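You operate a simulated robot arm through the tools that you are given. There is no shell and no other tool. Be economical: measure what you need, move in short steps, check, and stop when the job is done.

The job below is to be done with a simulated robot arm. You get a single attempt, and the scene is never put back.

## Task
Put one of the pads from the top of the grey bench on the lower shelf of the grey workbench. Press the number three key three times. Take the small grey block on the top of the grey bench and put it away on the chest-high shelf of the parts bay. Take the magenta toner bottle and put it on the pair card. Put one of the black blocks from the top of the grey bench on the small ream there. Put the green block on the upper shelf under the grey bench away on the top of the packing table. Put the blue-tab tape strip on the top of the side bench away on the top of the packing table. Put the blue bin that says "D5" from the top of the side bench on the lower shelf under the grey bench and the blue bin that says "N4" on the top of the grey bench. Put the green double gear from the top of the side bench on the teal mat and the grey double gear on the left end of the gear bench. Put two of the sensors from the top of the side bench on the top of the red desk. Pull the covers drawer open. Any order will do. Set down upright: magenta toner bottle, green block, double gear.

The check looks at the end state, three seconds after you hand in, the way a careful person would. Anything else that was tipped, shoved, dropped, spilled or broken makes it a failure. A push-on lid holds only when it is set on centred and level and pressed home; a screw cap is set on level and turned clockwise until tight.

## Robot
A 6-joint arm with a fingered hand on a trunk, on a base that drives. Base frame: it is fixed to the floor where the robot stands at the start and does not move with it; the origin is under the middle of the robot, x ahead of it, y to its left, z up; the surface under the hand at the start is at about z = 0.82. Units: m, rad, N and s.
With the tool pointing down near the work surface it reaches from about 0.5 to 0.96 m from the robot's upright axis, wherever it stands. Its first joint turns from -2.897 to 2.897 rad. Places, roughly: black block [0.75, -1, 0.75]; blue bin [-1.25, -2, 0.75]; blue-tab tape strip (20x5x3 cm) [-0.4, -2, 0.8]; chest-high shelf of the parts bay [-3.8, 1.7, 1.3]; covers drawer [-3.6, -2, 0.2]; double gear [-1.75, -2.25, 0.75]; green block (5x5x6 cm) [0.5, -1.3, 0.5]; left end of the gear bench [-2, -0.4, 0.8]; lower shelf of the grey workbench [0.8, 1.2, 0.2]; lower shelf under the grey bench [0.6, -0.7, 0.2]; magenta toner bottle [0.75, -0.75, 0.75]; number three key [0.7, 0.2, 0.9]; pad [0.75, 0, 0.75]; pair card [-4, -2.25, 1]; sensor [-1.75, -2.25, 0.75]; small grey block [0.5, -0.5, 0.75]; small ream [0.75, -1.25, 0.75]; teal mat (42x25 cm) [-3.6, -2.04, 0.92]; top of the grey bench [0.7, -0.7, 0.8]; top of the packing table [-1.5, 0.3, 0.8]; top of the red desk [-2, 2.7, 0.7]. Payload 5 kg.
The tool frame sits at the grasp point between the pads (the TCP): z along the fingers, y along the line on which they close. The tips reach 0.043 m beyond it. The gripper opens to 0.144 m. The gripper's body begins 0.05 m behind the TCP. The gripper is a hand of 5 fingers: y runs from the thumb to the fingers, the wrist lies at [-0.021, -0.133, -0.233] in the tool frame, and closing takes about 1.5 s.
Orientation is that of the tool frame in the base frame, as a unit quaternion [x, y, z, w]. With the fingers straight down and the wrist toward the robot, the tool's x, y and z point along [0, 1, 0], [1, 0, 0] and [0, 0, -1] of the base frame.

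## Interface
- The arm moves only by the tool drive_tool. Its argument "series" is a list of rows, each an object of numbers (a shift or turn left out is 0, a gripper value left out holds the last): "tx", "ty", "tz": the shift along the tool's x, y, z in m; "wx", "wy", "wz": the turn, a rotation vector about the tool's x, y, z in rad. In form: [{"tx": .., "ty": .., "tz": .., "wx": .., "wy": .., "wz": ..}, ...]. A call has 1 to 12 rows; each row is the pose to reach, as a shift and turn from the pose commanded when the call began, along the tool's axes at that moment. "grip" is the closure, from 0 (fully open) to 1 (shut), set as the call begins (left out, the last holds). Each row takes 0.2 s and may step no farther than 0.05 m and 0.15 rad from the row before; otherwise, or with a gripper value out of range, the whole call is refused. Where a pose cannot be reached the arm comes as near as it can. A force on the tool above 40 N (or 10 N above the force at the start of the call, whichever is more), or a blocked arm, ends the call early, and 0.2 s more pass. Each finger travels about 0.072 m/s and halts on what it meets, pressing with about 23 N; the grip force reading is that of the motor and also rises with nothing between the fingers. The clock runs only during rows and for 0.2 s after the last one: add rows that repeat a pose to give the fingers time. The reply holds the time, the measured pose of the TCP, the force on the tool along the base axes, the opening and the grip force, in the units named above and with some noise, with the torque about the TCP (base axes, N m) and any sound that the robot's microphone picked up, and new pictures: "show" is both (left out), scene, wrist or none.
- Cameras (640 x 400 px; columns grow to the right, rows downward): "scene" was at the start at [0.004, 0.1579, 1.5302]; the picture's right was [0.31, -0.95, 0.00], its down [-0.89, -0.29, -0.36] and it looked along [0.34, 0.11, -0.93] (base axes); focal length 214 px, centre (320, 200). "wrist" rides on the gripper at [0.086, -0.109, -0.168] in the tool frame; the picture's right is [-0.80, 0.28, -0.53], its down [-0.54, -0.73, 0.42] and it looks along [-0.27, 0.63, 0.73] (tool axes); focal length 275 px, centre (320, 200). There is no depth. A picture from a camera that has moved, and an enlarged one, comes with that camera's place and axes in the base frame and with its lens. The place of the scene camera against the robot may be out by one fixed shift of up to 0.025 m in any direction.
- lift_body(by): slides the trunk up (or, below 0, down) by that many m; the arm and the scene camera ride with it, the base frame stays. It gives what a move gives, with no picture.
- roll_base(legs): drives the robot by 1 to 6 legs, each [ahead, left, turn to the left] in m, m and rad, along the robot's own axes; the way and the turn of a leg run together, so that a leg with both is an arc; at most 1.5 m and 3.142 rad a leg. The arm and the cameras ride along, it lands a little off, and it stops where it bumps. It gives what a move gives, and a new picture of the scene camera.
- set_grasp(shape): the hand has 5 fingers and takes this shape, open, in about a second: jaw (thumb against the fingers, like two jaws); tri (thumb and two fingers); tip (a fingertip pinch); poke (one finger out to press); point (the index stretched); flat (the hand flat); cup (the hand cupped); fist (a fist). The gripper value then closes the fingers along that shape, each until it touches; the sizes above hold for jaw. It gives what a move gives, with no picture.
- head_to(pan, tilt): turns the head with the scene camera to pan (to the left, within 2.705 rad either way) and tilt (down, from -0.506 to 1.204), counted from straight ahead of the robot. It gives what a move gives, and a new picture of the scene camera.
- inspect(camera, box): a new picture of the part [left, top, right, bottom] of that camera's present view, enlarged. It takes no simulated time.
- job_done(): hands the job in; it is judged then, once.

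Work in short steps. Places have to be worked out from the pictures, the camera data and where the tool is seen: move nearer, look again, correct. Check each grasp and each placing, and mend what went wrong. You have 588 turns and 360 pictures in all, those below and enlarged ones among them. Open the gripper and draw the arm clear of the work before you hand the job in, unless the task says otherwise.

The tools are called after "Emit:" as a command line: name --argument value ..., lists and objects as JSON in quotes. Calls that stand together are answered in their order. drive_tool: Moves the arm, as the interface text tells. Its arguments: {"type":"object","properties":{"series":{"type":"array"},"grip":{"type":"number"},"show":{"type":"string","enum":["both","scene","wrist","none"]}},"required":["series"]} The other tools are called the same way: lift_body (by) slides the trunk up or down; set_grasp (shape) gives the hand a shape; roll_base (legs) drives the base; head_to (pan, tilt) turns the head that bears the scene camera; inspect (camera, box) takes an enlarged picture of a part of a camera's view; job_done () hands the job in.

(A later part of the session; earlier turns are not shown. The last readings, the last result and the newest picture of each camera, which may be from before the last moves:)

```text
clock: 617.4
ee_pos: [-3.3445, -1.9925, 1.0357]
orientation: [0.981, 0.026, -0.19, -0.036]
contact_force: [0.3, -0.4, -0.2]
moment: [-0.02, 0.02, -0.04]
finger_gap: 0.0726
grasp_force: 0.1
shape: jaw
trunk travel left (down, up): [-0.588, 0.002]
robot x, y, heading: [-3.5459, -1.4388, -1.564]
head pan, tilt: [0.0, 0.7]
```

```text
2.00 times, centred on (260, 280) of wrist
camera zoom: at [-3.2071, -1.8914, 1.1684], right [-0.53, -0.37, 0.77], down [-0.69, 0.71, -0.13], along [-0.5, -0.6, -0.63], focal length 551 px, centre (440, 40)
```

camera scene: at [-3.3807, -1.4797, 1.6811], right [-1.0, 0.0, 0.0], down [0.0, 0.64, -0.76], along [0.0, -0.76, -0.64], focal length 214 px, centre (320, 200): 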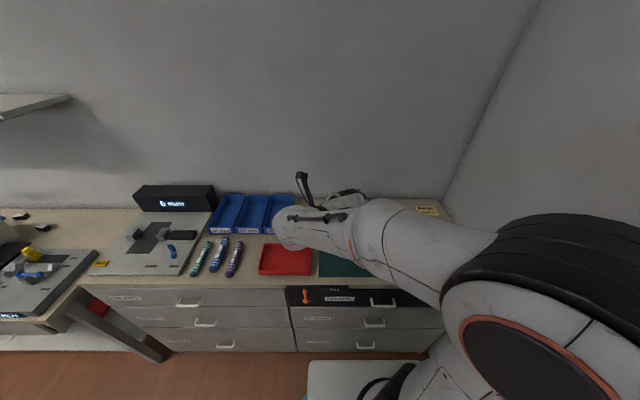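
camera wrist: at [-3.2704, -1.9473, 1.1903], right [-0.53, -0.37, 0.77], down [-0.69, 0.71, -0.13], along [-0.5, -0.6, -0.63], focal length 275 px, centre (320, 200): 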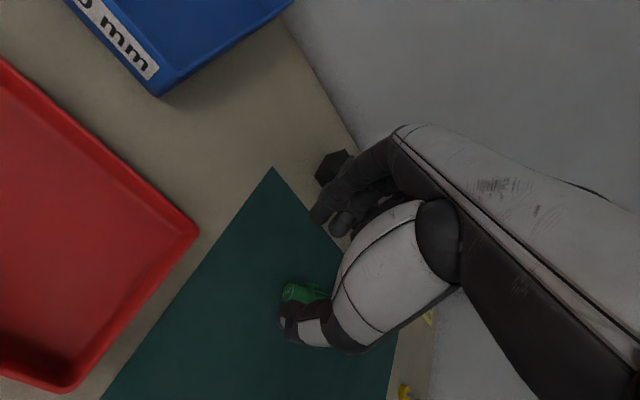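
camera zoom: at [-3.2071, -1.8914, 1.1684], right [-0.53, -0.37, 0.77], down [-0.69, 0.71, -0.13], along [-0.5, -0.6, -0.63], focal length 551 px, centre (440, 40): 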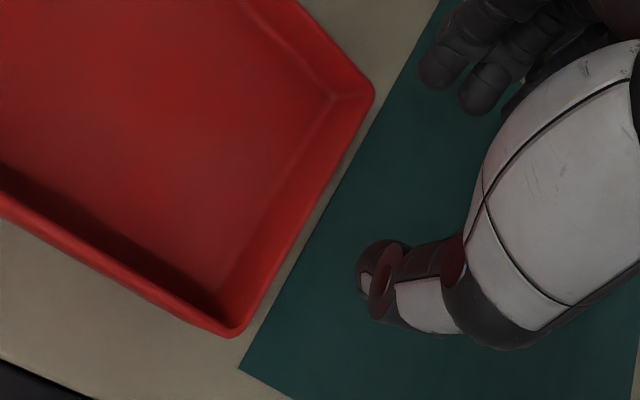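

Emit:
drive_tool --series '[{"tx": -0.03, "ty": 0.013, "tz": -0.021}, {"tx": -0.06, "ty": 0.027, "tz": -0.043}, {"tx": -0.092, "ty": 0.04, "tz": -0.064}]' --show "wrist"

```text
clock: 618.2
ee_pos: [-3.4039, -2.0446, 1.1261]
orientation: [0.981, 0.028, -0.191, -0.037]
contact_force: [-0.3, 0.3, -0.4]
moment: [0.02, 0.01, -0.02]
finger_gap: 0.0726
grasp_force: 0.1
shape: jaw
trunk travel left (down, up): [-0.588, 0.002]
robot x, y, heading: [-3.5482, -1.439, -1.567]
head pan, tilt: [0.0, 0.7]
camera wrist: at [-3.2672, -1.9424, 1.2589], right [-0.53, -0.37, 0.77], down [-0.69, 0.71, -0.13], along [-0.5, -0.6, -0.63], focal length 275 px, centre (320, 200)
```

wrist: 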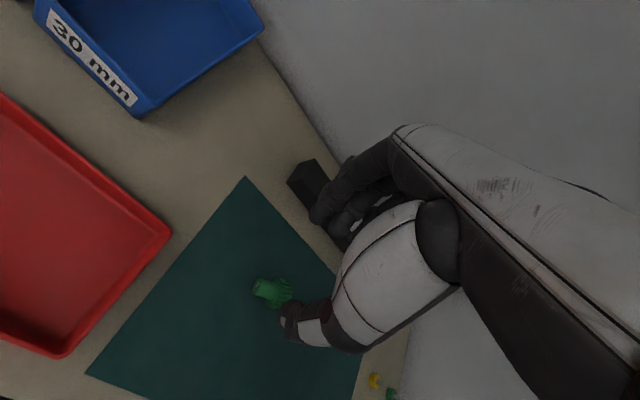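

Emit:
set_grasp --shape "tri"

Emit:
drive_tool --series '[{"wx": -0.037, "wy": -0.078, "wz": -0.092}, {"wx": -0.074, "wy": -0.156, "wz": -0.185}, {"wx": -0.074, "wy": -0.156, "wz": -0.185}]' --grip 0.55 --show "wrist"

```text
clock: 619.1
ee_pos: [-3.4046, -2.0448, 1.1245]
orientation: [0.981, 0.027, -0.19, -0.036]
contact_force: [0.2, -0.4, -1.0]
moment: [0.0, -0.03, 0.03]
finger_gap: 0.1443
grasp_force: 0.0
shape: tri
trunk travel left (down, up): [-0.588, 0.002]
robot x, y, heading: [-3.5433, -1.4444, -1.57]
head pan, tilt: [0.0, 0.7]
```

```text
clock: 619.9
ee_pos: [-3.4061, -2.0453, 1.1253]
orientation: [0.957, 0.128, -0.261, -0.015]
contact_force: [1.1, 0.0, 0.3]
moment: [-0.04, -0.01, 0.01]
finger_gap: 0.0651
grasp_force: 0.2
shape: tri
trunk travel left (down, up): [-0.588, 0.002]
robot x, y, heading: [-3.5516, -1.4367, -1.571]
head pan, tilt: [0.0, 0.7]
camera wrist: at [-3.275, -1.9135, 1.2395], right [-0.33, -0.46, 0.83], down [-0.84, 0.55, -0.03], along [-0.44, -0.7, -0.56], focal length 275 px, centre (320, 200)
```

wrist: 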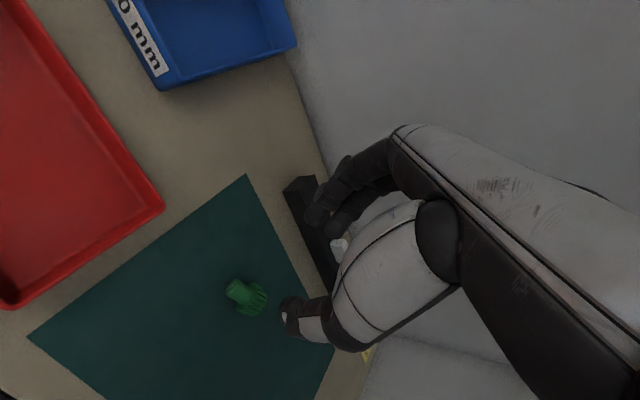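

Emit:
drive_tool --series '[{"tx": -0.006, "tz": 0.045}, {"tx": -0.012, "tz": 0.09}, {"tx": -0.0167, "ty": 0.0007, "tz": 0.1277}, {"tx": -0.004, "ty": 0.003, "tz": 0.15}]' --show "wrist"

Emit:
inspect --camera "wrist" --box '[220, 180, 400, 340]'

```text
clock: 620.9
ee_pos: [-3.4841, -2.056, 0.9965]
orientation: [0.957, 0.128, -0.26, -0.016]
contact_force: [0.2, -1.2, -0.1]
moment: [0.02, -0.02, 0.02]
finger_gap: 0.065
grasp_force: 0.1
shape: tri
trunk travel left (down, up): [-0.588, 0.002]
robot x, y, heading: [-3.5452, -1.4403, -1.567]
head pan, tilt: [0.0, 0.7]
camera wrist: at [-3.3539, -1.9235, 1.1111], right [-0.33, -0.46, 0.83], down [-0.84, 0.55, -0.03], along [-0.44, -0.7, -0.56], focal length 275 px, centre (320, 200)
```

wrist: 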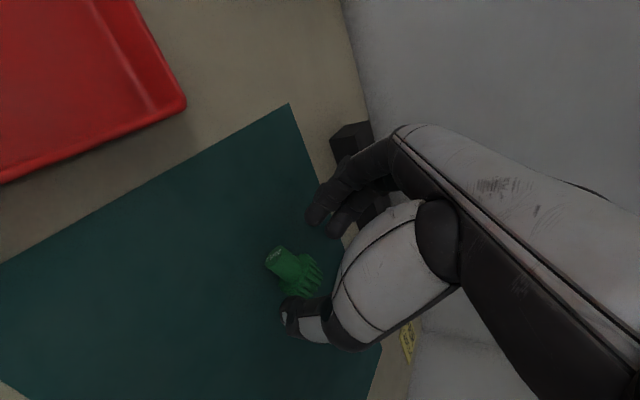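

```text
2.50 times, centred on (310, 260) of wrist
camera zoom: at [-3.3539, -1.9235, 1.1111], right [-0.33, -0.46, 0.83], down [-0.84, 0.55, -0.03], along [-0.44, -0.7, -0.56], focal length 688 px, centre (345, 50)
```

zoom: 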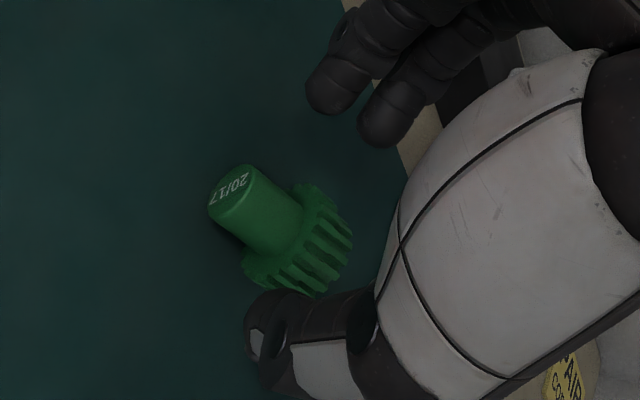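

Emit:
drive_tool --series '[{"tx": 0.004, "ty": -0.0015, "tz": 0.012}, {"tx": 0.008, "ty": -0.003, "tz": 0.024}]' --show "none"

Emit:
drive_tool --series '[{}, {}]' --grip 0.82 --show "none"

Emit:
inspect --camera "wrist" --box '[220, 180, 400, 340]'

```text
clock: 621.5
ee_pos: [-3.4893, -2.0511, 0.9733]
orientation: [0.957, 0.128, -0.261, -0.016]
contact_force: [0.6, -0.4, 0.2]
moment: [0.0, -0.01, 0.03]
finger_gap: 0.0652
grasp_force: 0.0
shape: tri
trunk travel left (down, up): [-0.588, 0.002]
robot x, y, heading: [-3.5469, -1.4369, -1.568]
head pan, tilt: [0.0, 0.7]
```

```text
clock: 622.1
ee_pos: [-3.4892, -2.0517, 0.9723]
orientation: [0.957, 0.127, -0.26, -0.015]
contact_force: [0.5, 0.8, 0.3]
moment: [0.03, 0.04, -0.01]
finger_gap: 0.0263
grasp_force: 0.1
shape: tri
trunk travel left (down, up): [-0.588, 0.002]
robot x, y, heading: [-3.5485, -1.4402, -1.573]
head pan, tilt: [0.0, 0.7]
```

```text
2.50 times, centred on (310, 260) of wrist
camera zoom: at [-3.3593, -1.9189, 1.0871], right [-0.33, -0.46, 0.83], down [-0.83, 0.55, -0.03], along [-0.44, -0.7, -0.56], focal length 688 px, centre (345, 50)
```

zoom: 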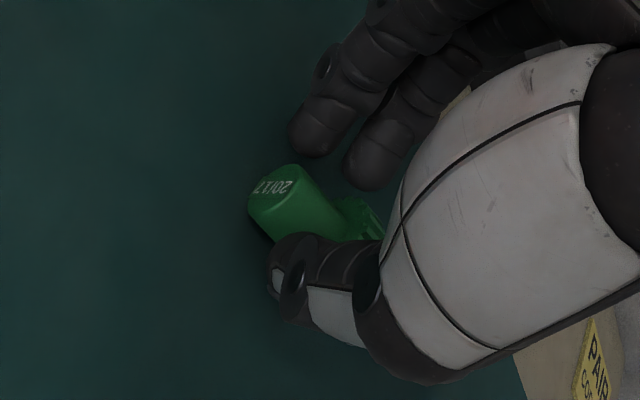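

Emit:
drive_tool --series '[{"tx": 0.0017, "tz": 0.003}]' --show "none"

Emit:
drive_tool --series '[{}, {}, {}, {}]' --grip 1.0 --show "none"

Emit:
inspect --camera "wrist" --box '[220, 180, 400, 340]'

```text
clock: 622.5
ee_pos: [-3.4882, -2.0508, 0.9698]
orientation: [0.957, 0.127, -0.261, -0.016]
contact_force: [0.0, 0.9, 0.4]
moment: [-0.02, 0.0, -0.02]
finger_gap: 0.0263
grasp_force: 0.1
shape: tri
trunk travel left (down, up): [-0.588, 0.002]
robot x, y, heading: [-3.5513, -1.4392, -1.571]
head pan, tilt: [0.0, 0.7]
```

```text
clock: 623.5
ee_pos: [-3.488, -2.0511, 0.9715]
orientation: [0.957, 0.128, -0.26, -0.016]
contact_force: [0.3, 0.5, 1.2]
moment: [-0.01, -0.01, -0.03]
finger_gap: 0.0151
grasp_force: 23.3
shape: tri
trunk travel left (down, up): [-0.588, 0.002]
robot x, y, heading: [-3.5497, -1.4396, -1.567]
head pan, tilt: [0.0, 0.7]
```

```text
2.50 times, centred on (310, 260) of wrist
camera zoom: at [-3.3591, -1.9188, 1.0836], right [-0.33, -0.46, 0.83], down [-0.83, 0.55, -0.03], along [-0.44, -0.7, -0.56], focal length 688 px, centre (345, 50)
```

zoom: 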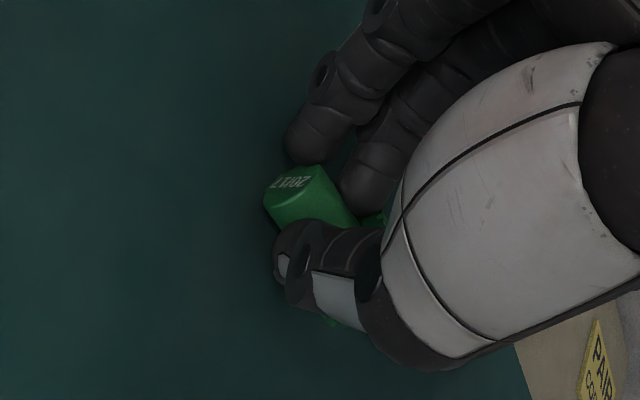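

Emit:
drive_tool --series '[{"tx": -0.02, "ty": -0.004, "tz": -0.035}, {"tx": -0.04, "ty": -0.008, "tz": -0.07}, {"tx": -0.0595, "ty": -0.0115, "tz": -0.1037}]' --show "wrist"

Emit:
inspect --camera "wrist" --box '[220, 180, 400, 340]'

```text
clock: 624.3
ee_pos: [-3.4885, -2.0501, 1.0898]
orientation: [0.957, 0.128, -0.26, -0.016]
contact_force: [-0.7, 1.2, -0.8]
moment: [-0.02, 0.01, 0.05]
finger_gap: 0.0151
grasp_force: 23.0
shape: tri
trunk travel left (down, up): [-0.588, 0.002]
robot x, y, heading: [-3.5469, -1.4395, -1.569]
head pan, tilt: [0.0, 0.7]
camera wrist: at [-3.3593, -1.9177, 1.2043], right [-0.33, -0.46, 0.83], down [-0.83, 0.55, -0.03], along [-0.44, -0.7, -0.56], focal length 275 px, centre (320, 200)
```

wrist: 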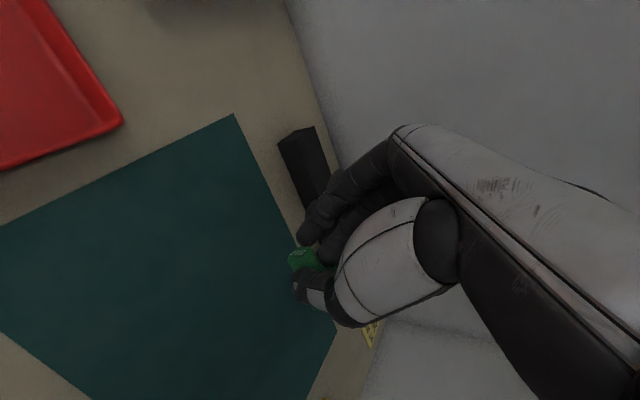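

```text
2.50 times, centred on (310, 260) of wrist
camera zoom: at [-3.3593, -1.9177, 1.2043], right [-0.33, -0.46, 0.83], down [-0.83, 0.55, -0.03], along [-0.44, -0.7, -0.56], focal length 688 px, centre (345, 50)
```

zoom: 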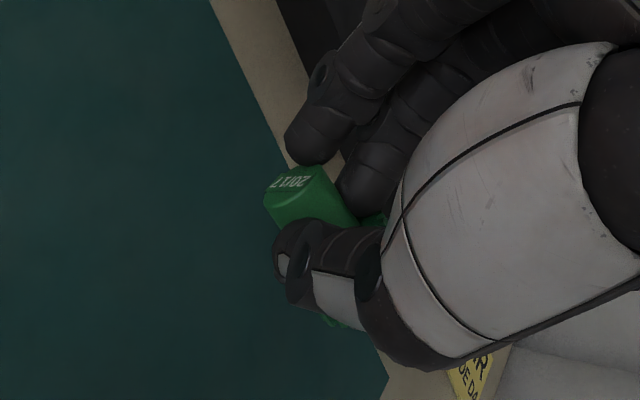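

Emit:
drive_tool --series '[{"wy": 0.14}, {"wy": 0.28}, {"wy": 0.42}, {"wy": 0.56}, {"wy": 0.7}, {"wy": 0.84}, {"wy": 0.98}, {"wy": 1.12}, {"wy": 1.26}, {"wy": 1.4}, {"wy": 1.5}, {"wy": 1.57}]' --show "both"

Emit:
inspect --camera "wrist" --box '[220, 180, 400, 340]'

```text
clock: 626.9
ee_pos: [-3.4901, -2.0523, 1.0885]
orientation: [0.86, 0.079, 0.493, -0.101]
contact_force: [-1.0, 0.1, -0.2]
moment: [-0.01, 0.0, 0.02]
finger_gap: 0.0149
grasp_force: 23.8
shape: tri
trunk travel left (down, up): [-0.588, 0.002]
robot x, y, heading: [-3.5491, -1.4403, -1.566]
head pan, tilt: [0.0, 0.7]
camera scene: at [-3.3809, -1.4793, 1.6792], right [-1.0, 0.0, 0.0], down [0.0, 0.64, -0.76], along [0.0, -0.76, -0.64], focal length 214 px, centre (320, 200)
camera wrist: at [-3.6116, -1.9861, 1.2581], right [-0.78, -0.44, -0.45], down [-0.09, 0.79, -0.61], along [0.62, -0.43, -0.65], focal length 275 px, centre (320, 200)
```

scene: 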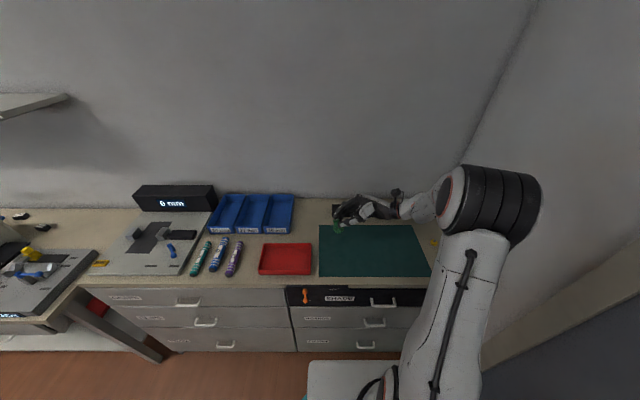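
wrist: 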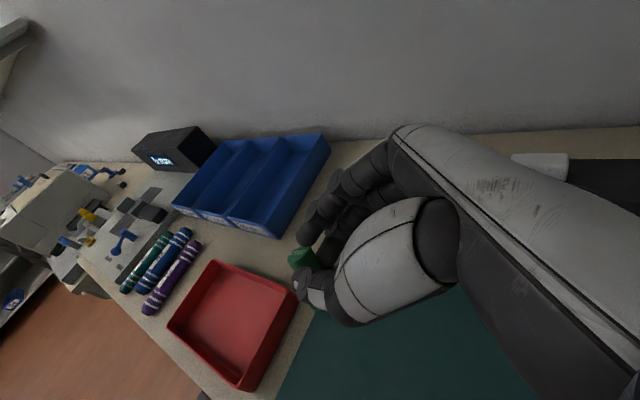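

```text
refused: no pictures are left
```

No pictures remain, so I continue by readings and the coordinates I've already measured. Shift slightly onto the mat and lower with the trunk until contact.

Emit:
drive_tool --series '[{"tx": -0.012, "ty": -0.006, "tz": -0.02}, {"tx": -0.025, "ty": -0.012, "tz": -0.042}]' --show "none"

Emit:
lift_body --by -0.09

Emit:
lift_body --by -0.006

Emit:
lift_body --by -0.005

Emit:
lift_body --by -0.004

```text
clock: 627.5
ee_pos: [-3.5393, -2.0497, 1.0901]
orientation: [0.861, 0.079, 0.493, -0.101]
contact_force: [-0.6, -0.2, -0.3]
moment: [-0.03, 0.01, 0.02]
finger_gap: 0.0152
grasp_force: 22.5
shape: tri
trunk travel left (down, up): [-0.588, 0.002]
robot x, y, heading: [-3.5494, -1.4388, -1.568]
head pan, tilt: [0.0, 0.7]
no pictures are left
```

```text
clock: 628.7
ee_pos: [-3.5406, -2.0496, 0.9996]
orientation: [0.861, 0.08, 0.492, -0.101]
contact_force: [-0.8, -0.2, -0.4]
moment: [-0.06, 0.03, 0.02]
finger_gap: 0.0153
grasp_force: 23.0
shape: tri
trunk travel left (down, up): [-0.498, 0.092]
robot x, y, heading: [-3.5483, -1.4408, -1.568]
head pan, tilt: [0.0, 0.7]
```

```text
clock: 629.3
ee_pos: [-3.5387, -2.0498, 0.9948]
orientation: [0.861, 0.079, 0.492, -0.101]
contact_force: [-0.4, 0.3, -0.3]
moment: [0.0, -0.05, -0.02]
finger_gap: 0.0149
grasp_force: 23.0
shape: tri
trunk travel left (down, up): [-0.492, 0.098]
robot x, y, heading: [-3.5487, -1.4402, -1.567]
head pan, tilt: [0.0, 0.7]
```

```text
clock: 629.8
ee_pos: [-3.5398, -2.0506, 0.9901]
orientation: [0.861, 0.079, 0.492, -0.101]
contact_force: [-0.7, 0.7, -0.5]
moment: [0.02, 0.01, 0.03]
finger_gap: 0.0152
grasp_force: 23.0
shape: tri
trunk travel left (down, up): [-0.487, 0.103]
robot x, y, heading: [-3.5461, -1.4399, -1.574]
head pan, tilt: [0.0, 0.7]
```

```text
clock: 630.3
ee_pos: [-3.5392, -2.0497, 0.9844]
orientation: [0.861, 0.079, 0.493, -0.1]
contact_force: [0.4, 1.0, -0.1]
moment: [-0.01, 0.04, -0.02]
finger_gap: 0.0154
grasp_force: 23.6
shape: tri
trunk travel left (down, up): [-0.483, 0.107]
robot x, y, heading: [-3.55, -1.4356, -1.568]
head pan, tilt: [0.0, 0.7]
```

Emit:
lift_body --by -0.004

Emit:
lift_body --by -0.004

Emit:
lift_body --by -0.004

```text
clock: 630.9
ee_pos: [-3.5399, -2.0502, 0.9814]
orientation: [0.861, 0.079, 0.493, -0.101]
contact_force: [0.1, 0.7, 0.7]
moment: [-0.01, -0.01, -0.02]
finger_gap: 0.0151
grasp_force: 22.6
shape: tri
trunk travel left (down, up): [-0.479, 0.111]
robot x, y, heading: [-3.5461, -1.4376, -1.564]
head pan, tilt: [0.0, 0.7]
```

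```text
clock: 631.4
ee_pos: [-3.5393, -2.0507, 0.9789]
orientation: [0.86, 0.078, 0.494, -0.101]
contact_force: [-0.4, -1.9, 9.9]
moment: [0.03, -0.33, -0.06]
finger_gap: 0.0152
grasp_force: 22.7
shape: tri
trunk travel left (down, up): [-0.475, 0.115]
robot x, y, heading: [-3.5469, -1.441, -1.57]
head pan, tilt: [0.0, 0.7]
```

```text
clock: 631.9
ee_pos: [-3.538, -2.0519, 0.9781]
orientation: [0.86, 0.079, 0.494, -0.099]
contact_force: [1.5, -9.1, 28.4]
moment: [-0.07, -0.95, -0.21]
finger_gap: 0.0155
grasp_force: 23.4
shape: tri
trunk travel left (down, up): [-0.471, 0.119]
robot x, y, heading: [-3.5452, -1.4402, -1.568]
head pan, tilt: [0.0, 0.7]
```

Contact point lies right under the gear's axis, consistent with it being flat and upright. Ease the load and release slowly.

Emit:
lift_body --by 0.004

Emit:
drive_tool --series '[{}, {}]' --grip 0.86 --show "none"

Emit:
drive_tool --series '[{}, {}, {}]' --grip 0.65 --show "none"

Emit:
drive_tool --series '[{}, {}, {}]' --grip 0.4 --show "none"

```text
clock: 632.5
ee_pos: [-3.5391, -2.049, 0.9772]
orientation: [0.861, 0.079, 0.493, -0.101]
contact_force: [1.4, -4.7, 18.1]
moment: [-0.04, -0.58, -0.15]
finger_gap: 0.0157
grasp_force: 23.6
shape: tri
trunk travel left (down, up): [-0.475, 0.115]
robot x, y, heading: [-3.5482, -1.4396, -1.565]
head pan, tilt: [0.0, 0.7]
```

```text
clock: 633.0
ee_pos: [-3.5393, -2.0487, 0.9736]
orientation: [0.862, 0.079, 0.49, -0.103]
contact_force: [0.0, -0.5, 0.3]
moment: [0.01, 0.03, -0.01]
finger_gap: 0.0203
grasp_force: 0.0
shape: tri
trunk travel left (down, up): [-0.475, 0.115]
robot x, y, heading: [-3.5506, -1.4402, -1.57]
head pan, tilt: [0.0, 0.7]
no pictures are left
```

```text
clock: 633.9
ee_pos: [-3.5396, -2.0499, 0.9769]
orientation: [0.861, 0.079, 0.493, -0.101]
contact_force: [-0.4, 0.2, 0.0]
moment: [-0.03, -0.01, 0.01]
finger_gap: 0.0499
grasp_force: 0.1
shape: tri
trunk travel left (down, up): [-0.475, 0.115]
robot x, y, heading: [-3.5481, -1.4425, -1.572]
head pan, tilt: [0.0, 0.7]
no pictures are left
```

```text
clock: 634.6
ee_pos: [-3.5377, -2.0497, 0.9768]
orientation: [0.861, 0.079, 0.492, -0.101]
contact_force: [0.6, -0.1, 0.7]
moment: [-0.01, -0.01, -0.01]
finger_gap: 0.0859
grasp_force: 0.1
shape: tri
trunk travel left (down, up): [-0.475, 0.115]
robot x, y, heading: [-3.5458, -1.4416, -1.571]
head pan, tilt: [0.0, 0.7]
no pictures are left
```

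Emit:
drive_tool --series '[{"tz": -0.025}, {"tz": -0.05}, {"tz": -0.08}, {"tz": -0.11}]' --show "none"

Emit:
lift_body --by 0.115

Emit:
drive_tool --series '[{"wy": -0.14}, {"wy": -0.28}, {"wy": -0.42}, {"wy": -0.56}, {"wy": -0.7}, {"wy": -0.84}, {"wy": -0.98}, {"wy": -1.05}]' --show "none"

```text
clock: 635.6
ee_pos: [-3.6303, -2.0767, 1.0322]
orientation: [0.861, 0.078, 0.493, -0.101]
contact_force: [0.4, 0.9, 0.0]
moment: [-0.03, -0.03, -0.01]
finger_gap: 0.086
grasp_force: 0.1
shape: tri
trunk travel left (down, up): [-0.475, 0.115]
robot x, y, heading: [-3.5457, -1.4381, -1.572]
head pan, tilt: [0.0, 0.7]
no pictures are left
```

```text
clock: 637.1
ee_pos: [-3.6314, -2.0777, 1.1473]
orientation: [0.861, 0.079, 0.493, -0.101]
contact_force: [0.0, -0.5, 1.0]
moment: [0.0, 0.02, -0.01]
finger_gap: 0.086
grasp_force: 0.0
shape: tri
trunk travel left (down, up): [-0.59, 0.0]
robot x, y, heading: [-3.5487, -1.438, -1.564]
head pan, tilt: [0.0, 0.7]
```

```text
clock: 638.9
ee_pos: [-3.6307, -2.0774, 1.1475]
orientation: [0.992, 0.119, -0.006, -0.047]
contact_force: [0.6, -0.2, 0.3]
moment: [-0.02, -0.01, 0.0]
finger_gap: 0.0858
grasp_force: 0.0
shape: tri
trunk travel left (down, up): [-0.59, 0.0]
robot x, y, heading: [-3.549, -1.4424, -1.57]
head pan, tilt: [0.0, 0.7]
no pictures are left
```

Gear placed. Now blind fetch of the magenta toner: triangulating from earlier views puts it at (0.668, -0.676), cap z≈0.89. Tuck the arm and drive to the grey bench.

Emit:
set_grasp --shape "jaw"

Emit:
roll_base --legs '[[-0.22, 0.15, 0]]'

Emit:
drive_tool --series '[{"ty": -0.04}, {"ty": -0.08}]' --show "none"

Emit:
roll_base --legs '[[0, 1.45, 0], [0, 1.45, 0]]'

```text
clock: 639.8
ee_pos: [-3.6308, -2.0773, 1.1477]
orientation: [0.992, 0.12, -0.006, -0.047]
contact_force: [-0.7, 0.5, 0.3]
moment: [0.0, -0.01, -0.01]
finger_gap: 0.1438
grasp_force: 0.1
shape: jaw
trunk travel left (down, up): [-0.59, 0.0]
robot x, y, heading: [-3.5463, -1.4388, -1.567]
head pan, tilt: [0.0, 0.7]
```

```text
clock: 641.7
ee_pos: [-3.4825, -1.8555, 1.1479]
orientation: [0.992, 0.12, -0.006, -0.047]
contact_force: [0.2, 0.5, 1.2]
moment: [-0.03, 0.01, -0.03]
finger_gap: 0.1441
grasp_force: 0.2
shape: jaw
trunk travel left (down, up): [-0.59, 0.0]
robot x, y, heading: [-3.4, -1.2207, -1.566]
head pan, tilt: [0.0, 0.7]
```

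```text
clock: 642.3
ee_pos: [-3.5017, -1.777, 1.1551]
orientation: [0.992, 0.119, -0.006, -0.046]
contact_force: [0.4, 0.2, 0.1]
moment: [-0.02, 0.0, 0.03]
finger_gap: 0.1439
grasp_force: 0.0
shape: jaw
trunk travel left (down, up): [-0.59, 0.0]
robot x, y, heading: [-3.3984, -1.2219, -1.568]
head pan, tilt: [0.0, 0.7]
no pictures are left
```

```text
clock: 656.4
ee_pos: [-0.5754, -1.7353, 1.155]
orientation: [0.99, 0.133, -0.007, -0.047]
contact_force: [0.4, 0.0, -0.2]
moment: [0.01, 0.02, -0.04]
finger_gap: 0.1441
grasp_force: 0.1
shape: jaw
trunk travel left (down, up): [-0.59, 0.0]
robot x, y, heading: [-0.4919, -1.1746, -1.538]
head pan, tilt: [0.0, 0.7]
```

Emit:
roll_base --legs '[[-0.15, 0.3, 0], [0, 0, 1.538], [0.0, 0.42, 0]]'

```text
clock: 664.5
ee_pos: [0.365, -0.6933, 1.1553]
orientation: [0.615, 0.787, -0.038, -0.029]
contact_force: [-0.2, -0.4, -0.4]
moment: [-0.01, -0.03, 0.02]
finger_gap: 0.1444
grasp_force: 0.3
shape: jaw
trunk travel left (down, up): [-0.59, 0.0]
robot x, y, heading: [-0.1989, -0.5946, 0.01]
head pan, tilt: [0.0, 0.7]
```

Emit:
roll_base --legs '[[0.11, 0.0, -0.01]]'

Emit:
drive_tool --series '[{"wx": -0.047, "wy": 0.006, "wz": 0.122, "tz": 0.03}, {"wx": -0.095, "wy": 0.013, "wz": 0.244, "tz": 0.06, "ty": 0.03}]' --grip 0.3 --show "none"

```text
clock: 665.7
ee_pos: [0.4739, -0.699, 1.1544]
orientation: [0.619, 0.784, -0.038, -0.031]
contact_force: [0.5, 0.4, -0.1]
moment: [0.01, 0.03, 0.0]
finger_gap: 0.1439
grasp_force: 0.0
shape: jaw
trunk travel left (down, up): [-0.59, 0.0]
robot x, y, heading: [-0.0891, -0.5931, -0.005]
head pan, tilt: [0.0, 0.7]
```

```text
clock: 666.3
ee_pos: [0.498, -0.6919, 1.092]
orientation: [0.712, 0.702, 0.001, -0.001]
contact_force: [-0.3, 0.2, 0.3]
moment: [-0.02, 0.03, -0.03]
finger_gap: 0.1011
grasp_force: 0.1
shape: jaw
trunk travel left (down, up): [-0.59, 0.0]
robot x, y, heading: [-0.0867, -0.5913, 0.0]
head pan, tilt: [0.0, 0.7]
no pictures are left
```

Emit:
drive_tool --series '[{"ty": 0.045, "tx": 0.005}, {"ty": 0.09, "tx": 0.01}, {"ty": 0.135, "tx": 0.015}, {"ty": 0.17, "tx": 0.019, "tz": 0.02}, {"ty": 0.17, "tx": 0.019, "tz": 0.06}, {"ty": 0.17, "tx": 0.019, "tz": 0.1}]' --show "none"

```text
clock: 667.7
ee_pos: [0.6681, -0.6763, 0.9924]
orientation: [0.711, 0.704, 0.001, -0.001]
contact_force: [1.0, 0.8, 0.2]
moment: [-0.03, -0.01, 0.02]
finger_gap: 0.1009
grasp_force: 0.1
shape: jaw
trunk travel left (down, up): [-0.59, 0.0]
robot x, y, heading: [-0.0854, -0.5962, 0.001]
head pan, tilt: [0.0, 0.7]
no pictures are left
```

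Position is on target. Descend gently, watching the forces.

Emit:
drive_tool --series '[{"tz": 0.03}, {"tz": 0.05}, {"tz": 0.065}]' --show "none"

Emit:
drive_tool --series '[{"tz": 0.015}, {"tz": 0.03}, {"tz": 0.038}]' --show "none"

Emit:
drive_tool --series '[{}, {}, {}, {}, {}]' --grip 1.0 --show "none"

```text
clock: 668.5
ee_pos: [0.6662, -0.6752, 0.9268]
orientation: [0.71, 0.704, 0.0, -0.001]
contact_force: [-0.1, -0.3, -0.2]
moment: [0.0, 0.0, 0.02]
finger_gap: 0.101
grasp_force: 0.0
shape: jaw
trunk travel left (down, up): [-0.59, 0.0]
robot x, y, heading: [-0.0882, -0.5949, -0.003]
head pan, tilt: [0.0, 0.7]
no pictures are left
```

```text
clock: 669.3
ee_pos: [0.6681, -0.675, 0.889]
orientation: [0.71, 0.704, 0.0, -0.001]
contact_force: [0.2, 0.1, -0.3]
moment: [0.02, 0.0, 0.0]
finger_gap: 0.101
grasp_force: 0.1
shape: jaw
trunk travel left (down, up): [-0.59, 0.0]
robot x, y, heading: [-0.0877, -0.5959, -0.003]
head pan, tilt: [0.0, 0.7]
no pictures are left
```

```text
clock: 670.5
ee_pos: [0.6666, -0.6758, 0.8884]
orientation: [0.711, 0.703, 0.0, -0.002]
contact_force: [-0.8, 0.7, -0.9]
moment: [-0.02, -0.02, -0.03]
finger_gap: 0.0474
grasp_force: 22.9
shape: jaw
trunk travel left (down, up): [-0.59, 0.0]
robot x, y, heading: [-0.0851, -0.5956, -0.0]
head pan, tilt: [0.0, 0.7]
no pictures are left
```

Gripped something 47 mm wide – the bottle. Lift straight up.

Emit:
drive_tool --series '[{"tz": -0.04}, {"tz": -0.08}, {"tz": -0.12}, {"tz": -0.16}, {"tz": -0.19}]' --show "none"

Emit:
drive_tool --series '[{"ty": -0.045}, {"ty": -0.09}, {"ty": -0.135}, {"ty": -0.17}]' --show "none"

```text
clock: 671.7
ee_pos: [0.6667, -0.6751, 1.0786]
orientation: [0.711, 0.704, 0.0, -0.001]
contact_force: [-0.3, 0.1, -1.8]
moment: [0.0, -0.02, -0.01]
finger_gap: 0.0474
grasp_force: 23.0
shape: jaw
trunk travel left (down, up): [-0.59, 0.0]
robot x, y, heading: [-0.0859, -0.5929, -0.005]
head pan, tilt: [0.0, 0.7]
no pictures are left
```

```text
clock: 672.7
ee_pos: [0.4957, -0.6737, 1.0803]
orientation: [0.71, 0.704, 0.001, -0.001]
contact_force: [0.2, -0.2, -1.0]
moment: [0.02, -0.05, -0.04]
finger_gap: 0.0476
grasp_force: 22.5
shape: jaw
trunk travel left (down, up): [-0.59, 0.0]
robot x, y, heading: [-0.0852, -0.5941, 0.001]
head pan, tilt: [0.0, 0.7]
no pictures are left
```

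Emit:
roll_base --legs '[[0, -0.42, 0], [0, 0, -1.57], [0.17, 0, 0], [0, -1.45, 0]]'

```text
clock: 686.1
ee_pos: [-1.5154, -1.7678, 1.0798]
orientation: [1.0, -0.001, 0.01, -0.003]
contact_force: [12.6, -2.2, 3.0]
moment: [-0.18, -0.22, 0.41]
finger_gap: 0.0471
grasp_force: 22.8
shape: jaw
trunk travel left (down, up): [-0.59, 0.0]
robot x, y, heading: [-1.4496, -1.181, -1.56]
head pan, tilt: [0.0, 0.7]
stopped in leg 4: the force on the tool passed its limit at 51 N (the readings are from after the stop); the commanded pose is now the measured one
```

Emit:
roll_base --legs '[[0, 0.06, 0], [-0.06, 0, 0]]'

Emit:
drive_tool --series '[{"tz": -0.03}, {"tz": -0.06}, {"tz": -0.09}]' --show "none"

```text
clock: 687.6
ee_pos: [-1.4593, -1.7079, 1.0812]
orientation: [1.0, -0.002, 0.008, -0.002]
contact_force: [-0.1, 0.0, -1.3]
moment: [-0.05, 0.0, 0.0]
finger_gap: 0.0473
grasp_force: 23.0
shape: jaw
trunk travel left (down, up): [-0.59, 0.0]
robot x, y, heading: [-1.391, -1.1241, -1.57]
head pan, tilt: [0.0, 0.7]
```

```text
clock: 688.4
ee_pos: [-1.4594, -1.7094, 1.1704]
orientation: [1.0, -0.002, 0.009, -0.004]
contact_force: [0.2, 0.6, -0.4]
moment: [0.02, 0.02, -0.02]
finger_gap: 0.0473
grasp_force: 22.5
shape: jaw
trunk travel left (down, up): [-0.59, 0.0]
robot x, y, heading: [-1.3898, -1.1261, -1.572]
head pan, tilt: [0.0, 0.7]
no pictures are left
```

Emit:
roll_base --legs '[[0, -1.45, 0], [0, -0.66, 0]]'

```text
clock: 698.9
ee_pos: [-3.5655, -1.7089, 1.1707]
orientation: [1.0, -0.005, 0.009, -0.002]
contact_force: [0.5, 0.1, -0.9]
moment: [0.03, 0.03, 0.0]
finger_gap: 0.0474
grasp_force: 22.8
shape: jaw
trunk travel left (down, up): [-0.59, 0.0]
robot x, y, heading: [-3.4933, -1.1227, -1.567]
head pan, tilt: [0.0, 0.7]
```

Emit:
roll_base --legs '[[0.31, -0.06, 0]]'

Emit:
drive_tool --series '[{"tx": -0.04, "ty": 0.02}, {"tx": -0.08, "ty": 0.04}, {"tx": -0.12, "ty": 0.06}, {"tx": -0.16, "ty": 0.08}, {"tx": -0.2, "ty": 0.1}]' --show "none"

```text
clock: 701.0
ee_pos: [-3.6263, -2.0212, 1.1691]
orientation: [1.0, -0.005, 0.008, -0.004]
contact_force: [0.7, -0.2, -0.4]
moment: [0.02, -0.01, 0.0]
finger_gap: 0.0474
grasp_force: 22.6
shape: jaw
trunk travel left (down, up): [-0.59, 0.0]
robot x, y, heading: [-3.5529, -1.4358, -1.573]
head pan, tilt: [0.0, 0.7]
```

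```text
clock: 702.2
ee_pos: [-3.8273, -2.12, 1.1658]
orientation: [1.0, -0.004, 0.01, -0.003]
contact_force: [0.1, 0.2, -0.4]
moment: [0.0, -0.02, -0.01]
finger_gap: 0.0476
grasp_force: 22.8
shape: jaw
trunk travel left (down, up): [-0.59, 0.0]
robot x, y, heading: [-3.5573, -1.4375, -1.57]
head pan, tilt: [0.0, 0.7]
no pictures are left
```

Emit:
drive_tool --series '[{"tx": -0.02, "ty": 0.03, "tz": 0.03}, {"tx": -0.04, "ty": 0.06, "tz": 0.06}, {"tx": -0.06, "ty": 0.095, "tz": 0.09}, {"tx": -0.08, "ty": 0.125, "tz": 0.1}, {"tx": -0.093, "ty": 0.142, "tz": 0.1}]' --show "none"

```text
refused: row 3 steps farther than a row can; nothing moved
```

Emit:
drive_tool --series '[{"tx": -0.02, "ty": 0.03, "tz": 0.025}, {"tx": -0.04, "ty": 0.06, "tz": 0.05}, {"tx": -0.06, "ty": 0.09, "tz": 0.075}, {"tx": -0.08, "ty": 0.12, "tz": 0.1}, {"tx": -0.093, "ty": 0.142, "tz": 0.1}]' --show "none"

```text
clock: 703.4
ee_pos: [-3.9199, -2.2591, 1.0611]
orientation: [1.0, -0.004, 0.01, -0.004]
contact_force: [0.1, -0.5, -0.6]
moment: [0.03, 0.0, -0.01]
finger_gap: 0.0475
grasp_force: 23.1
shape: jaw
trunk travel left (down, up): [-0.59, 0.0]
robot x, y, heading: [-3.5547, -1.4326, -1.572]
head pan, tilt: [0.0, 0.7]
no pictures are left
```

Emit:
drive_tool --series '[{"tz": 0.03}, {"tz": 0.052}, {"tz": 0.058}, {"tz": 0.062}, {"tz": 0.066}, {"tz": 0.07}, {"tz": 0.074}, {"tz": 0.078}, {"tz": 0.082}]' --show "none"

```text
clock: 705.4
ee_pos: [-3.9176, -2.2583, 0.9894]
orientation: [1.0, -0.003, 0.007, 0.002]
contact_force: [-0.5, 1.4, 34.8]
moment: [-0.05, -0.01, 0.04]
finger_gap: 0.0495
grasp_force: 23.0
shape: jaw
trunk travel left (down, up): [-0.59, 0.0]
robot x, y, heading: [-3.5527, -1.4345, -1.572]
head pan, tilt: [0.0, 0.7]
no pictures are left
```

Contact right at the expected height, flat. Ease and release.

Emit:
drive_tool --series '[{"tz": -0.009}, {"tz": -0.009}]' --show "none"

Emit:
drive_tool --series '[{}, {}, {}]' --grip 0.5 --show "none"

Emit:
drive_tool --series '[{"tz": -0.025}, {"tz": -0.05}, {"tz": -0.08}, {"tz": -0.1}]' --show "none"

```text
clock: 706.0
ee_pos: [-3.9173, -2.2583, 0.991]
orientation: [1.0, -0.003, 0.01, -0.003]
contact_force: [-2.1, -4.8, 17.1]
moment: [-0.45, 0.08, -0.03]
finger_gap: 0.0497
grasp_force: 22.8
shape: jaw
trunk travel left (down, up): [-0.59, 0.0]
robot x, y, heading: [-3.5542, -1.4349, -1.572]
head pan, tilt: [0.0, 0.7]
no pictures are left
```

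```text
clock: 706.8
ee_pos: [-3.9172, -2.2574, 0.9899]
orientation: [1.0, -0.004, 0.009, -0.004]
contact_force: [-1.0, 0.0, 0.0]
moment: [0.0, -0.01, 0.02]
finger_gap: 0.0715
grasp_force: 0.1
shape: jaw
trunk travel left (down, up): [-0.59, 0.0]
robot x, y, heading: [-3.5506, -1.4378, -1.576]
head pan, tilt: [0.0, 0.7]
no pictures are left
```

```text
clock: 707.8
ee_pos: [-3.9186, -2.2591, 1.0913]
orientation: [1.0, -0.005, 0.009, -0.003]
contact_force: [0.3, 0.3, -0.1]
moment: [-0.03, -0.01, -0.01]
finger_gap: 0.0719
grasp_force: 0.0
shape: jaw
trunk travel left (down, up): [-0.59, 0.0]
robot x, y, heading: [-3.552, -1.434, -1.575]
head pan, tilt: [0.0, 0.7]
no pictures are left
```

Emit:
drive_tool --series '[{"tz": -0.03, "ty": -0.03}, {"tz": -0.05, "ty": -0.07}, {"tz": -0.05, "ty": -0.11, "tx": 0.02}, {"tz": -0.05, "ty": -0.15, "tx": 0.05}, {"tz": -0.05, "ty": -0.18, "tx": 0.09}, {"tz": -0.05, "ty": -0.21, "tx": 0.13}, {"tz": -0.05, "ty": -0.23, "tx": 0.17}, {"tz": -0.05, "ty": -0.23, "tx": 0.21}]' --show "none"

Emit:
roll_base --legs '[[-0.66, 0, 0]]'

```text
clock: 709.6
ee_pos: [-3.708, -2.0326, 1.1459]
orientation: [1.0, -0.005, 0.009, -0.002]
contact_force: [-1.4, 0.1, -0.6]
moment: [-0.01, 0.01, -0.02]
finger_gap: 0.0716
grasp_force: 0.0
shape: jaw
trunk travel left (down, up): [-0.59, 0.0]
robot x, y, heading: [-3.5493, -1.4367, -1.575]
head pan, tilt: [0.0, 0.7]
no pictures are left
```

```text
clock: 713.2
ee_pos: [-3.7083, -1.3718, 1.1439]
orientation: [1.0, -0.005, 0.009, -0.003]
contact_force: [0.8, 0.5, -0.8]
moment: [-0.04, 0.02, 0.0]
finger_gap: 0.0719
grasp_force: 0.0
shape: jaw
trunk travel left (down, up): [-0.59, 0.0]
robot x, y, heading: [-3.5499, -0.7782, -1.58]
head pan, tilt: [0.0, 0.7]
```

Emit:
drive_tool --series '[{"tx": 0.045}, {"tx": 0.09, "ty": 0.02}, {"tx": 0.135, "ty": 0.04}, {"tx": 0.18, "ty": 0.06}, {"tx": 0.225, "ty": 0.08}, {"tx": 0.25, "ty": 0.09}]' --show "none"

Emit:
lift_body --by -0.4

Emit:
lift_body --by -0.19

Emit:
drive_tool --series '[{"tz": 0.04}, {"tz": 0.08}, {"tz": 0.11}]' --show "none"

Emit:
drive_tool --series '[{"wx": -0.13}, {"wx": -0.26}, {"wx": -0.39}, {"wx": -0.52}, {"wx": -0.65}, {"wx": -0.78}, {"wx": -0.91}, {"wx": -1.047}]' --grip 0.7 --show "none"

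```text
clock: 714.6
ee_pos: [-3.4583, -1.4643, 1.1488]
orientation: [1.0, -0.006, 0.009, -0.003]
contact_force: [0.2, 0.6, 0.3]
moment: [-0.01, -0.02, -0.02]
finger_gap: 0.0718
grasp_force: 0.1
shape: jaw
trunk travel left (down, up): [-0.59, 0.0]
robot x, y, heading: [-3.5544, -0.7769, -1.583]
head pan, tilt: [0.0, 0.7]
no pictures are left
```

```text
clock: 718.5
ee_pos: [-3.4587, -1.4637, 0.7503]
orientation: [1.0, -0.005, 0.008, -0.003]
contact_force: [-0.2, 0.3, 0.1]
moment: [0.03, 0.0, 0.02]
finger_gap: 0.0719
grasp_force: 0.1
shape: jaw
trunk travel left (down, up): [-0.19, 0.4]
robot x, y, heading: [-3.552, -0.7778, -1.574]
head pan, tilt: [0.0, 0.7]
```

```text
clock: 720.6
ee_pos: [-3.4581, -1.4629, 0.5599]
orientation: [1.0, -0.005, 0.009, -0.004]
contact_force: [-0.4, 0.5, 0.6]
moment: [0.02, 0.0, 0.0]
finger_gap: 0.0716
grasp_force: 0.0
shape: jaw
trunk travel left (down, up): [0.0, 0.59]
robot x, y, heading: [-3.5474, -0.7736, -1.576]
head pan, tilt: [0.0, 0.7]
```

```text
clock: 721.4
ee_pos: [-3.4565, -1.4638, 0.4497]
orientation: [1.0, -0.005, 0.009, -0.002]
contact_force: [0.5, -0.3, 1.3]
moment: [0.0, 0.0, -0.01]
finger_gap: 0.0717
grasp_force: 0.1
shape: jaw
trunk travel left (down, up): [0.0, 0.59]
robot x, y, heading: [-3.5516, -0.7739, -1.579]
head pan, tilt: [0.0, 0.7]
no pictures are left
```

```text
clock: 723.2
ee_pos: [-3.3499, -1.4531, 0.5104]
orientation: [0.888, -0.055, -0.019, 0.455]
contact_force: [-0.6, -0.3, 0.2]
moment: [0.05, -0.01, 0.03]
finger_gap: 0.0433
grasp_force: 0.0
shape: jaw
out of reach, approached as far as the arm can: row 2, 3, 4, 5, 6, 7, 8
trunk travel left (down, up): [0.0, 0.59]
robot x, y, heading: [-3.552, -0.7755, -1.574]
head pan, tilt: [0.0, 0.7]
no pictures are left
```

Emit:
roll_base --legs '[[0.2, 0, 0]]'

Emit:
drive_tool --series '[{"tx": -0.042, "ty": -0.018, "tz": 0.019}, {"tx": -0.084, "ty": -0.037, "tz": 0.038}, {"tx": -0.126, "ty": -0.055, "tz": 0.057}, {"tx": -0.168, "ty": -0.074, "tz": 0.077}, {"tx": -0.21, "ty": -0.092, "tz": 0.096}, {"tx": -0.252, "ty": -0.11, "tz": 0.115}, {"tx": -0.296, "ty": -0.13, "tz": 0.136}]' --show "none"

```text
clock: 724.8
ee_pos: [-3.3497, -1.6511, 0.5114]
orientation: [0.888, -0.055, -0.019, 0.456]
contact_force: [0.0, 0.2, -0.2]
moment: [-0.01, -0.01, 0.03]
finger_gap: 0.0433
grasp_force: 0.0
shape: jaw
trunk travel left (down, up): [0.0, 0.59]
robot x, y, heading: [-3.5497, -0.9796, -1.574]
head pan, tilt: [0.0, 0.7]
```

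```text
refused: row 4 steps farther than a row can; nothing moved
```

Emit:
drive_tool --series '[{"tx": -0.04, "ty": -0.017, "tz": 0.018}, {"tx": -0.08, "ty": -0.035, "tz": 0.036}, {"tx": -0.12, "ty": -0.052, "tz": 0.055}, {"tx": -0.16, "ty": -0.07, "tz": 0.073}, {"tx": -0.2, "ty": -0.088, "tz": 0.092}, {"tx": -0.24, "ty": -0.105, "tz": 0.11}, {"tx": -0.28, "ty": -0.123, "tz": 0.128}, {"tx": -0.296, "ty": -0.13, "tz": 0.136}]' --show "none"

Emit:
drive_tool --series '[{"wx": -0.05, "wy": 0.044, "wz": -0.038}, {"wx": -0.1, "wy": 0.088, "wz": -0.076}]' --show "none"

```text
clock: 726.5
ee_pos: [-3.4507, -1.6817, 0.401]
orientation: [0.903, -0.132, -0.06, 0.404]
contact_force: [0.0, -0.2, 0.1]
moment: [0.0, -0.02, 0.01]
finger_gap: 0.0434
grasp_force: 0.0
shape: jaw
out of reach, approached as far as the arm can: row 1, 2, 3, 4, 5, 6, 7, 8
trunk travel left (down, up): [0.0, 0.59]
robot x, y, heading: [-3.5516, -0.9719, -1.575]
head pan, tilt: [0.0, 0.7]
no pictures are left
```

```text
clock: 727.1
ee_pos: [-3.4524, -1.681, 0.4007]
orientation: [0.903, -0.133, -0.06, 0.404]
contact_force: [-1.2, -0.2, -0.6]
moment: [0.0, 0.02, 0.01]
finger_gap: 0.0431
grasp_force: 0.2
shape: jaw
out of reach, approached as far as the arm can: row 1, 2
trunk travel left (down, up): [0.0, 0.59]
robot x, y, heading: [-3.553, -0.9727, -1.573]
head pan, tilt: [0.0, 0.7]
no pictures are left
```

The arm is in a different wrist branch. I'll flip it as happened before: unpitch, yaw 90°, pitch forward, and come back.

Emit:
roll_base --legs '[[-0.2, 0.02, 0]]'

Emit:
drive_tool --series '[{"wx": 0.14}, {"wx": 0.28}, {"wx": 0.42}, {"wx": 0.56}, {"wx": 0.7}, {"wx": 0.842}]' --show "none"

Emit:
drive_tool --series '[{"tz": -0.04, "tx": -0.02}, {"tz": -0.08, "tx": -0.05}, {"tz": -0.12, "tx": -0.09}, {"tz": -0.16, "tx": -0.13}, {"tz": -0.18, "tx": -0.17, "ty": -0.02}, {"tz": -0.18, "tx": -0.21, "ty": -0.04}]' --show "none"

```text
clock: 728.8
ee_pos: [-3.4306, -1.4819, 0.4019]
orientation: [0.903, -0.132, -0.059, 0.404]
contact_force: [0.1, -0.2, -0.5]
moment: [-0.01, -0.01, 0.05]
finger_gap: 0.0436
grasp_force: 0.0
shape: jaw
trunk travel left (down, up): [0.0, 0.59]
robot x, y, heading: [-3.5303, -0.7738, -1.578]
head pan, tilt: [0.0, 0.7]
```

```text
clock: 730.1
ee_pos: [-3.4311, -1.4832, 0.4006]
orientation: [0.99, -0.142, -0.003, 0.001]
contact_force: [1.3, 0.5, -2.5]
moment: [-0.15, 0.01, -0.06]
finger_gap: 0.0436
grasp_force: 0.0
shape: jaw
trunk travel left (down, up): [0.0, 0.59]
robot x, y, heading: [-3.534, -0.7743, -1.571]
head pan, tilt: [0.0, 0.7]
no pictures are left
```

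```text
refused: row 3 steps farther than a row can; nothing moved
```

Emit:
drive_tool --series '[{"tx": -0.03, "tz": -0.03}, {"tx": -0.065, "tz": -0.06}, {"tx": -0.1, "tz": -0.09, "ty": -0.01}, {"tx": -0.135, "tz": -0.12, "ty": -0.02}, {"tx": -0.17, "tz": -0.15, "ty": -0.03}, {"tx": -0.205, "tz": -0.18, "ty": -0.04}, {"tx": -0.24, "tz": -0.19, "ty": -0.05}, {"tx": -0.276, "tz": -0.19, "ty": -0.058}]' --show "none"

Emit:
drive_tool --series '[{"wz": 0.14}, {"wz": 0.28}, {"wz": 0.42}, {"wz": 0.56}, {"wz": 0.7}, {"wz": 0.84}, {"wz": 0.98}, {"wz": 1.12}, {"wz": 1.25}, {"wz": 1.29}]' --show "none"

Emit:
drive_tool --series '[{"wy": 0.14}, {"wy": 0.28}, {"wy": 0.42}, {"wy": 0.56}, {"wy": 0.7}, {"wy": 0.84}, {"wy": 0.98}, {"wy": 1.047}]' --show "none"

```text
clock: 732.0
ee_pos: [-3.679, -1.3481, 0.592]
orientation: [0.989, -0.145, 0.001, -0.002]
contact_force: [0.8, -0.7, 0.3]
moment: [0.04, 0.03, -0.02]
finger_gap: 0.0435
grasp_force: 0.0
shape: jaw
trunk travel left (down, up): [0.0, 0.59]
robot x, y, heading: [-3.5352, -0.7724, -1.573]
head pan, tilt: [0.0, 0.7]
no pictures are left
```

```text
clock: 734.1
ee_pos: [-3.6776, -1.3478, 0.5906]
orientation: [-0.703, 0.711, 0.001, 0.001]
contact_force: [0.5, 0.0, 0.0]
moment: [0.03, 0.0, 0.0]
finger_gap: 0.0438
grasp_force: 0.0
shape: jaw
trunk travel left (down, up): [0.0, 0.59]
robot x, y, heading: [-3.533, -0.7784, -1.574]
head pan, tilt: [0.0, 0.7]
no pictures are left
```

```text
clock: 736.0
ee_pos: [-3.6671, -1.34, 0.6381]
orientation: [-0.612, 0.623, -0.343, -0.346]
contact_force: [-0.7, -0.3, -1.7]
moment: [-0.1, 0.0, -0.01]
finger_gap: 0.0436
grasp_force: 0.0
shape: jaw
out of reach, approached as far as the arm can: row 7, 8
trunk travel left (down, up): [0.0, 0.59]
robot x, y, heading: [-3.5312, -0.778, -1.578]
head pan, tilt: [0.0, 0.7]
no pictures are left
```

Emit:
drive_tool --series '[{"wy": -0.14}, {"wy": -0.28}, {"wy": -0.42}, {"wy": -0.56}, {"wy": -0.7}, {"wy": -0.84}, {"wy": -0.98}, {"wy": -1.02}]' --show "none"

Emit:
drive_tool --series '[{"wz": -0.14, "ty": -0.03}, {"wz": -0.28, "ty": -0.06}, {"wz": -0.42, "ty": -0.09}, {"wz": -0.56, "ty": -0.12}, {"wz": -0.7, "ty": -0.15}, {"wz": -0.84, "ty": -0.18}, {"wz": -0.98, "ty": -0.21}, {"wz": -1.12, "ty": -0.24}, {"wz": -1.26, "ty": -0.24}, {"wz": -1.4, "ty": -0.24}, {"wz": -1.5, "ty": -0.24}]' --show "none"

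```text
clock: 737.8
ee_pos: [-3.6677, -1.3403, 0.6387]
orientation: [-0.703, 0.712, -0.008, -0.008]
contact_force: [0.3, -0.9, 0.8]
moment: [0.01, 0.02, 0.01]
finger_gap: 0.0432
grasp_force: 0.1
shape: jaw
trunk travel left (down, up): [0.0, 0.59]
robot x, y, heading: [-3.5324, -0.7736, -1.581]
head pan, tilt: [0.0, 0.7]
no pictures are left
```

```text
clock: 740.1
ee_pos: [-3.4282, -1.3434, 0.6378]
orientation: [0.999, -0.04, 0.0, 0.013]
contact_force: [0.4, 0.1, 0.0]
moment: [-0.01, 0.01, 0.0]
finger_gap: 0.0434
grasp_force: 0.1
shape: jaw
trunk travel left (down, up): [0.0, 0.59]
robot x, y, heading: [-3.5287, -0.7715, -1.572]
head pan, tilt: [0.0, 0.7]
no pictures are left
```

Emit:
drive_tool --series '[{"ty": 0.03, "tz": 0.035}, {"ty": 0.06, "tz": 0.07}, {"ty": 0.09, "tz": 0.105}, {"ty": 0.12, "tz": 0.14}, {"ty": 0.12, "tz": 0.18}, {"ty": 0.12, "tz": 0.2}]' --show "none"

Emit:
drive_tool --series '[{"wx": -0.13}, {"wx": -0.26}, {"wx": -0.39}, {"wx": -0.52}, {"wx": -0.65}, {"wx": -0.78}, {"wx": -0.91}, {"wx": -1.03}]' --show "none"

```text
clock: 741.5
ee_pos: [-3.4386, -1.4679, 0.4425]
orientation: [0.999, -0.041, 0.0, 0.014]
contact_force: [-0.2, -0.3, 0.7]
moment: [-0.04, 0.03, -0.01]
finger_gap: 0.0436
grasp_force: 0.0
shape: jaw
trunk travel left (down, up): [0.0, 0.59]
robot x, y, heading: [-3.5311, -0.7788, -1.577]
head pan, tilt: [0.0, 0.7]
no pictures are left
```

```text
clock: 743.4
ee_pos: [-3.3428, -1.4624, 0.4904]
orientation: [0.881, -0.078, -0.041, 0.465]
contact_force: [-0.8, 0.5, 0.6]
moment: [0.06, -0.02, 0.06]
finger_gap: 0.0432
grasp_force: 0.0
shape: jaw
out of reach, approached as far as the arm can: row 2, 4, 5, 6, 7, 8
trunk travel left (down, up): [0.0, 0.59]
robot x, y, heading: [-3.53, -0.7738, -1.572]
head pan, tilt: [0.0, 0.7]
no pictures are left
```

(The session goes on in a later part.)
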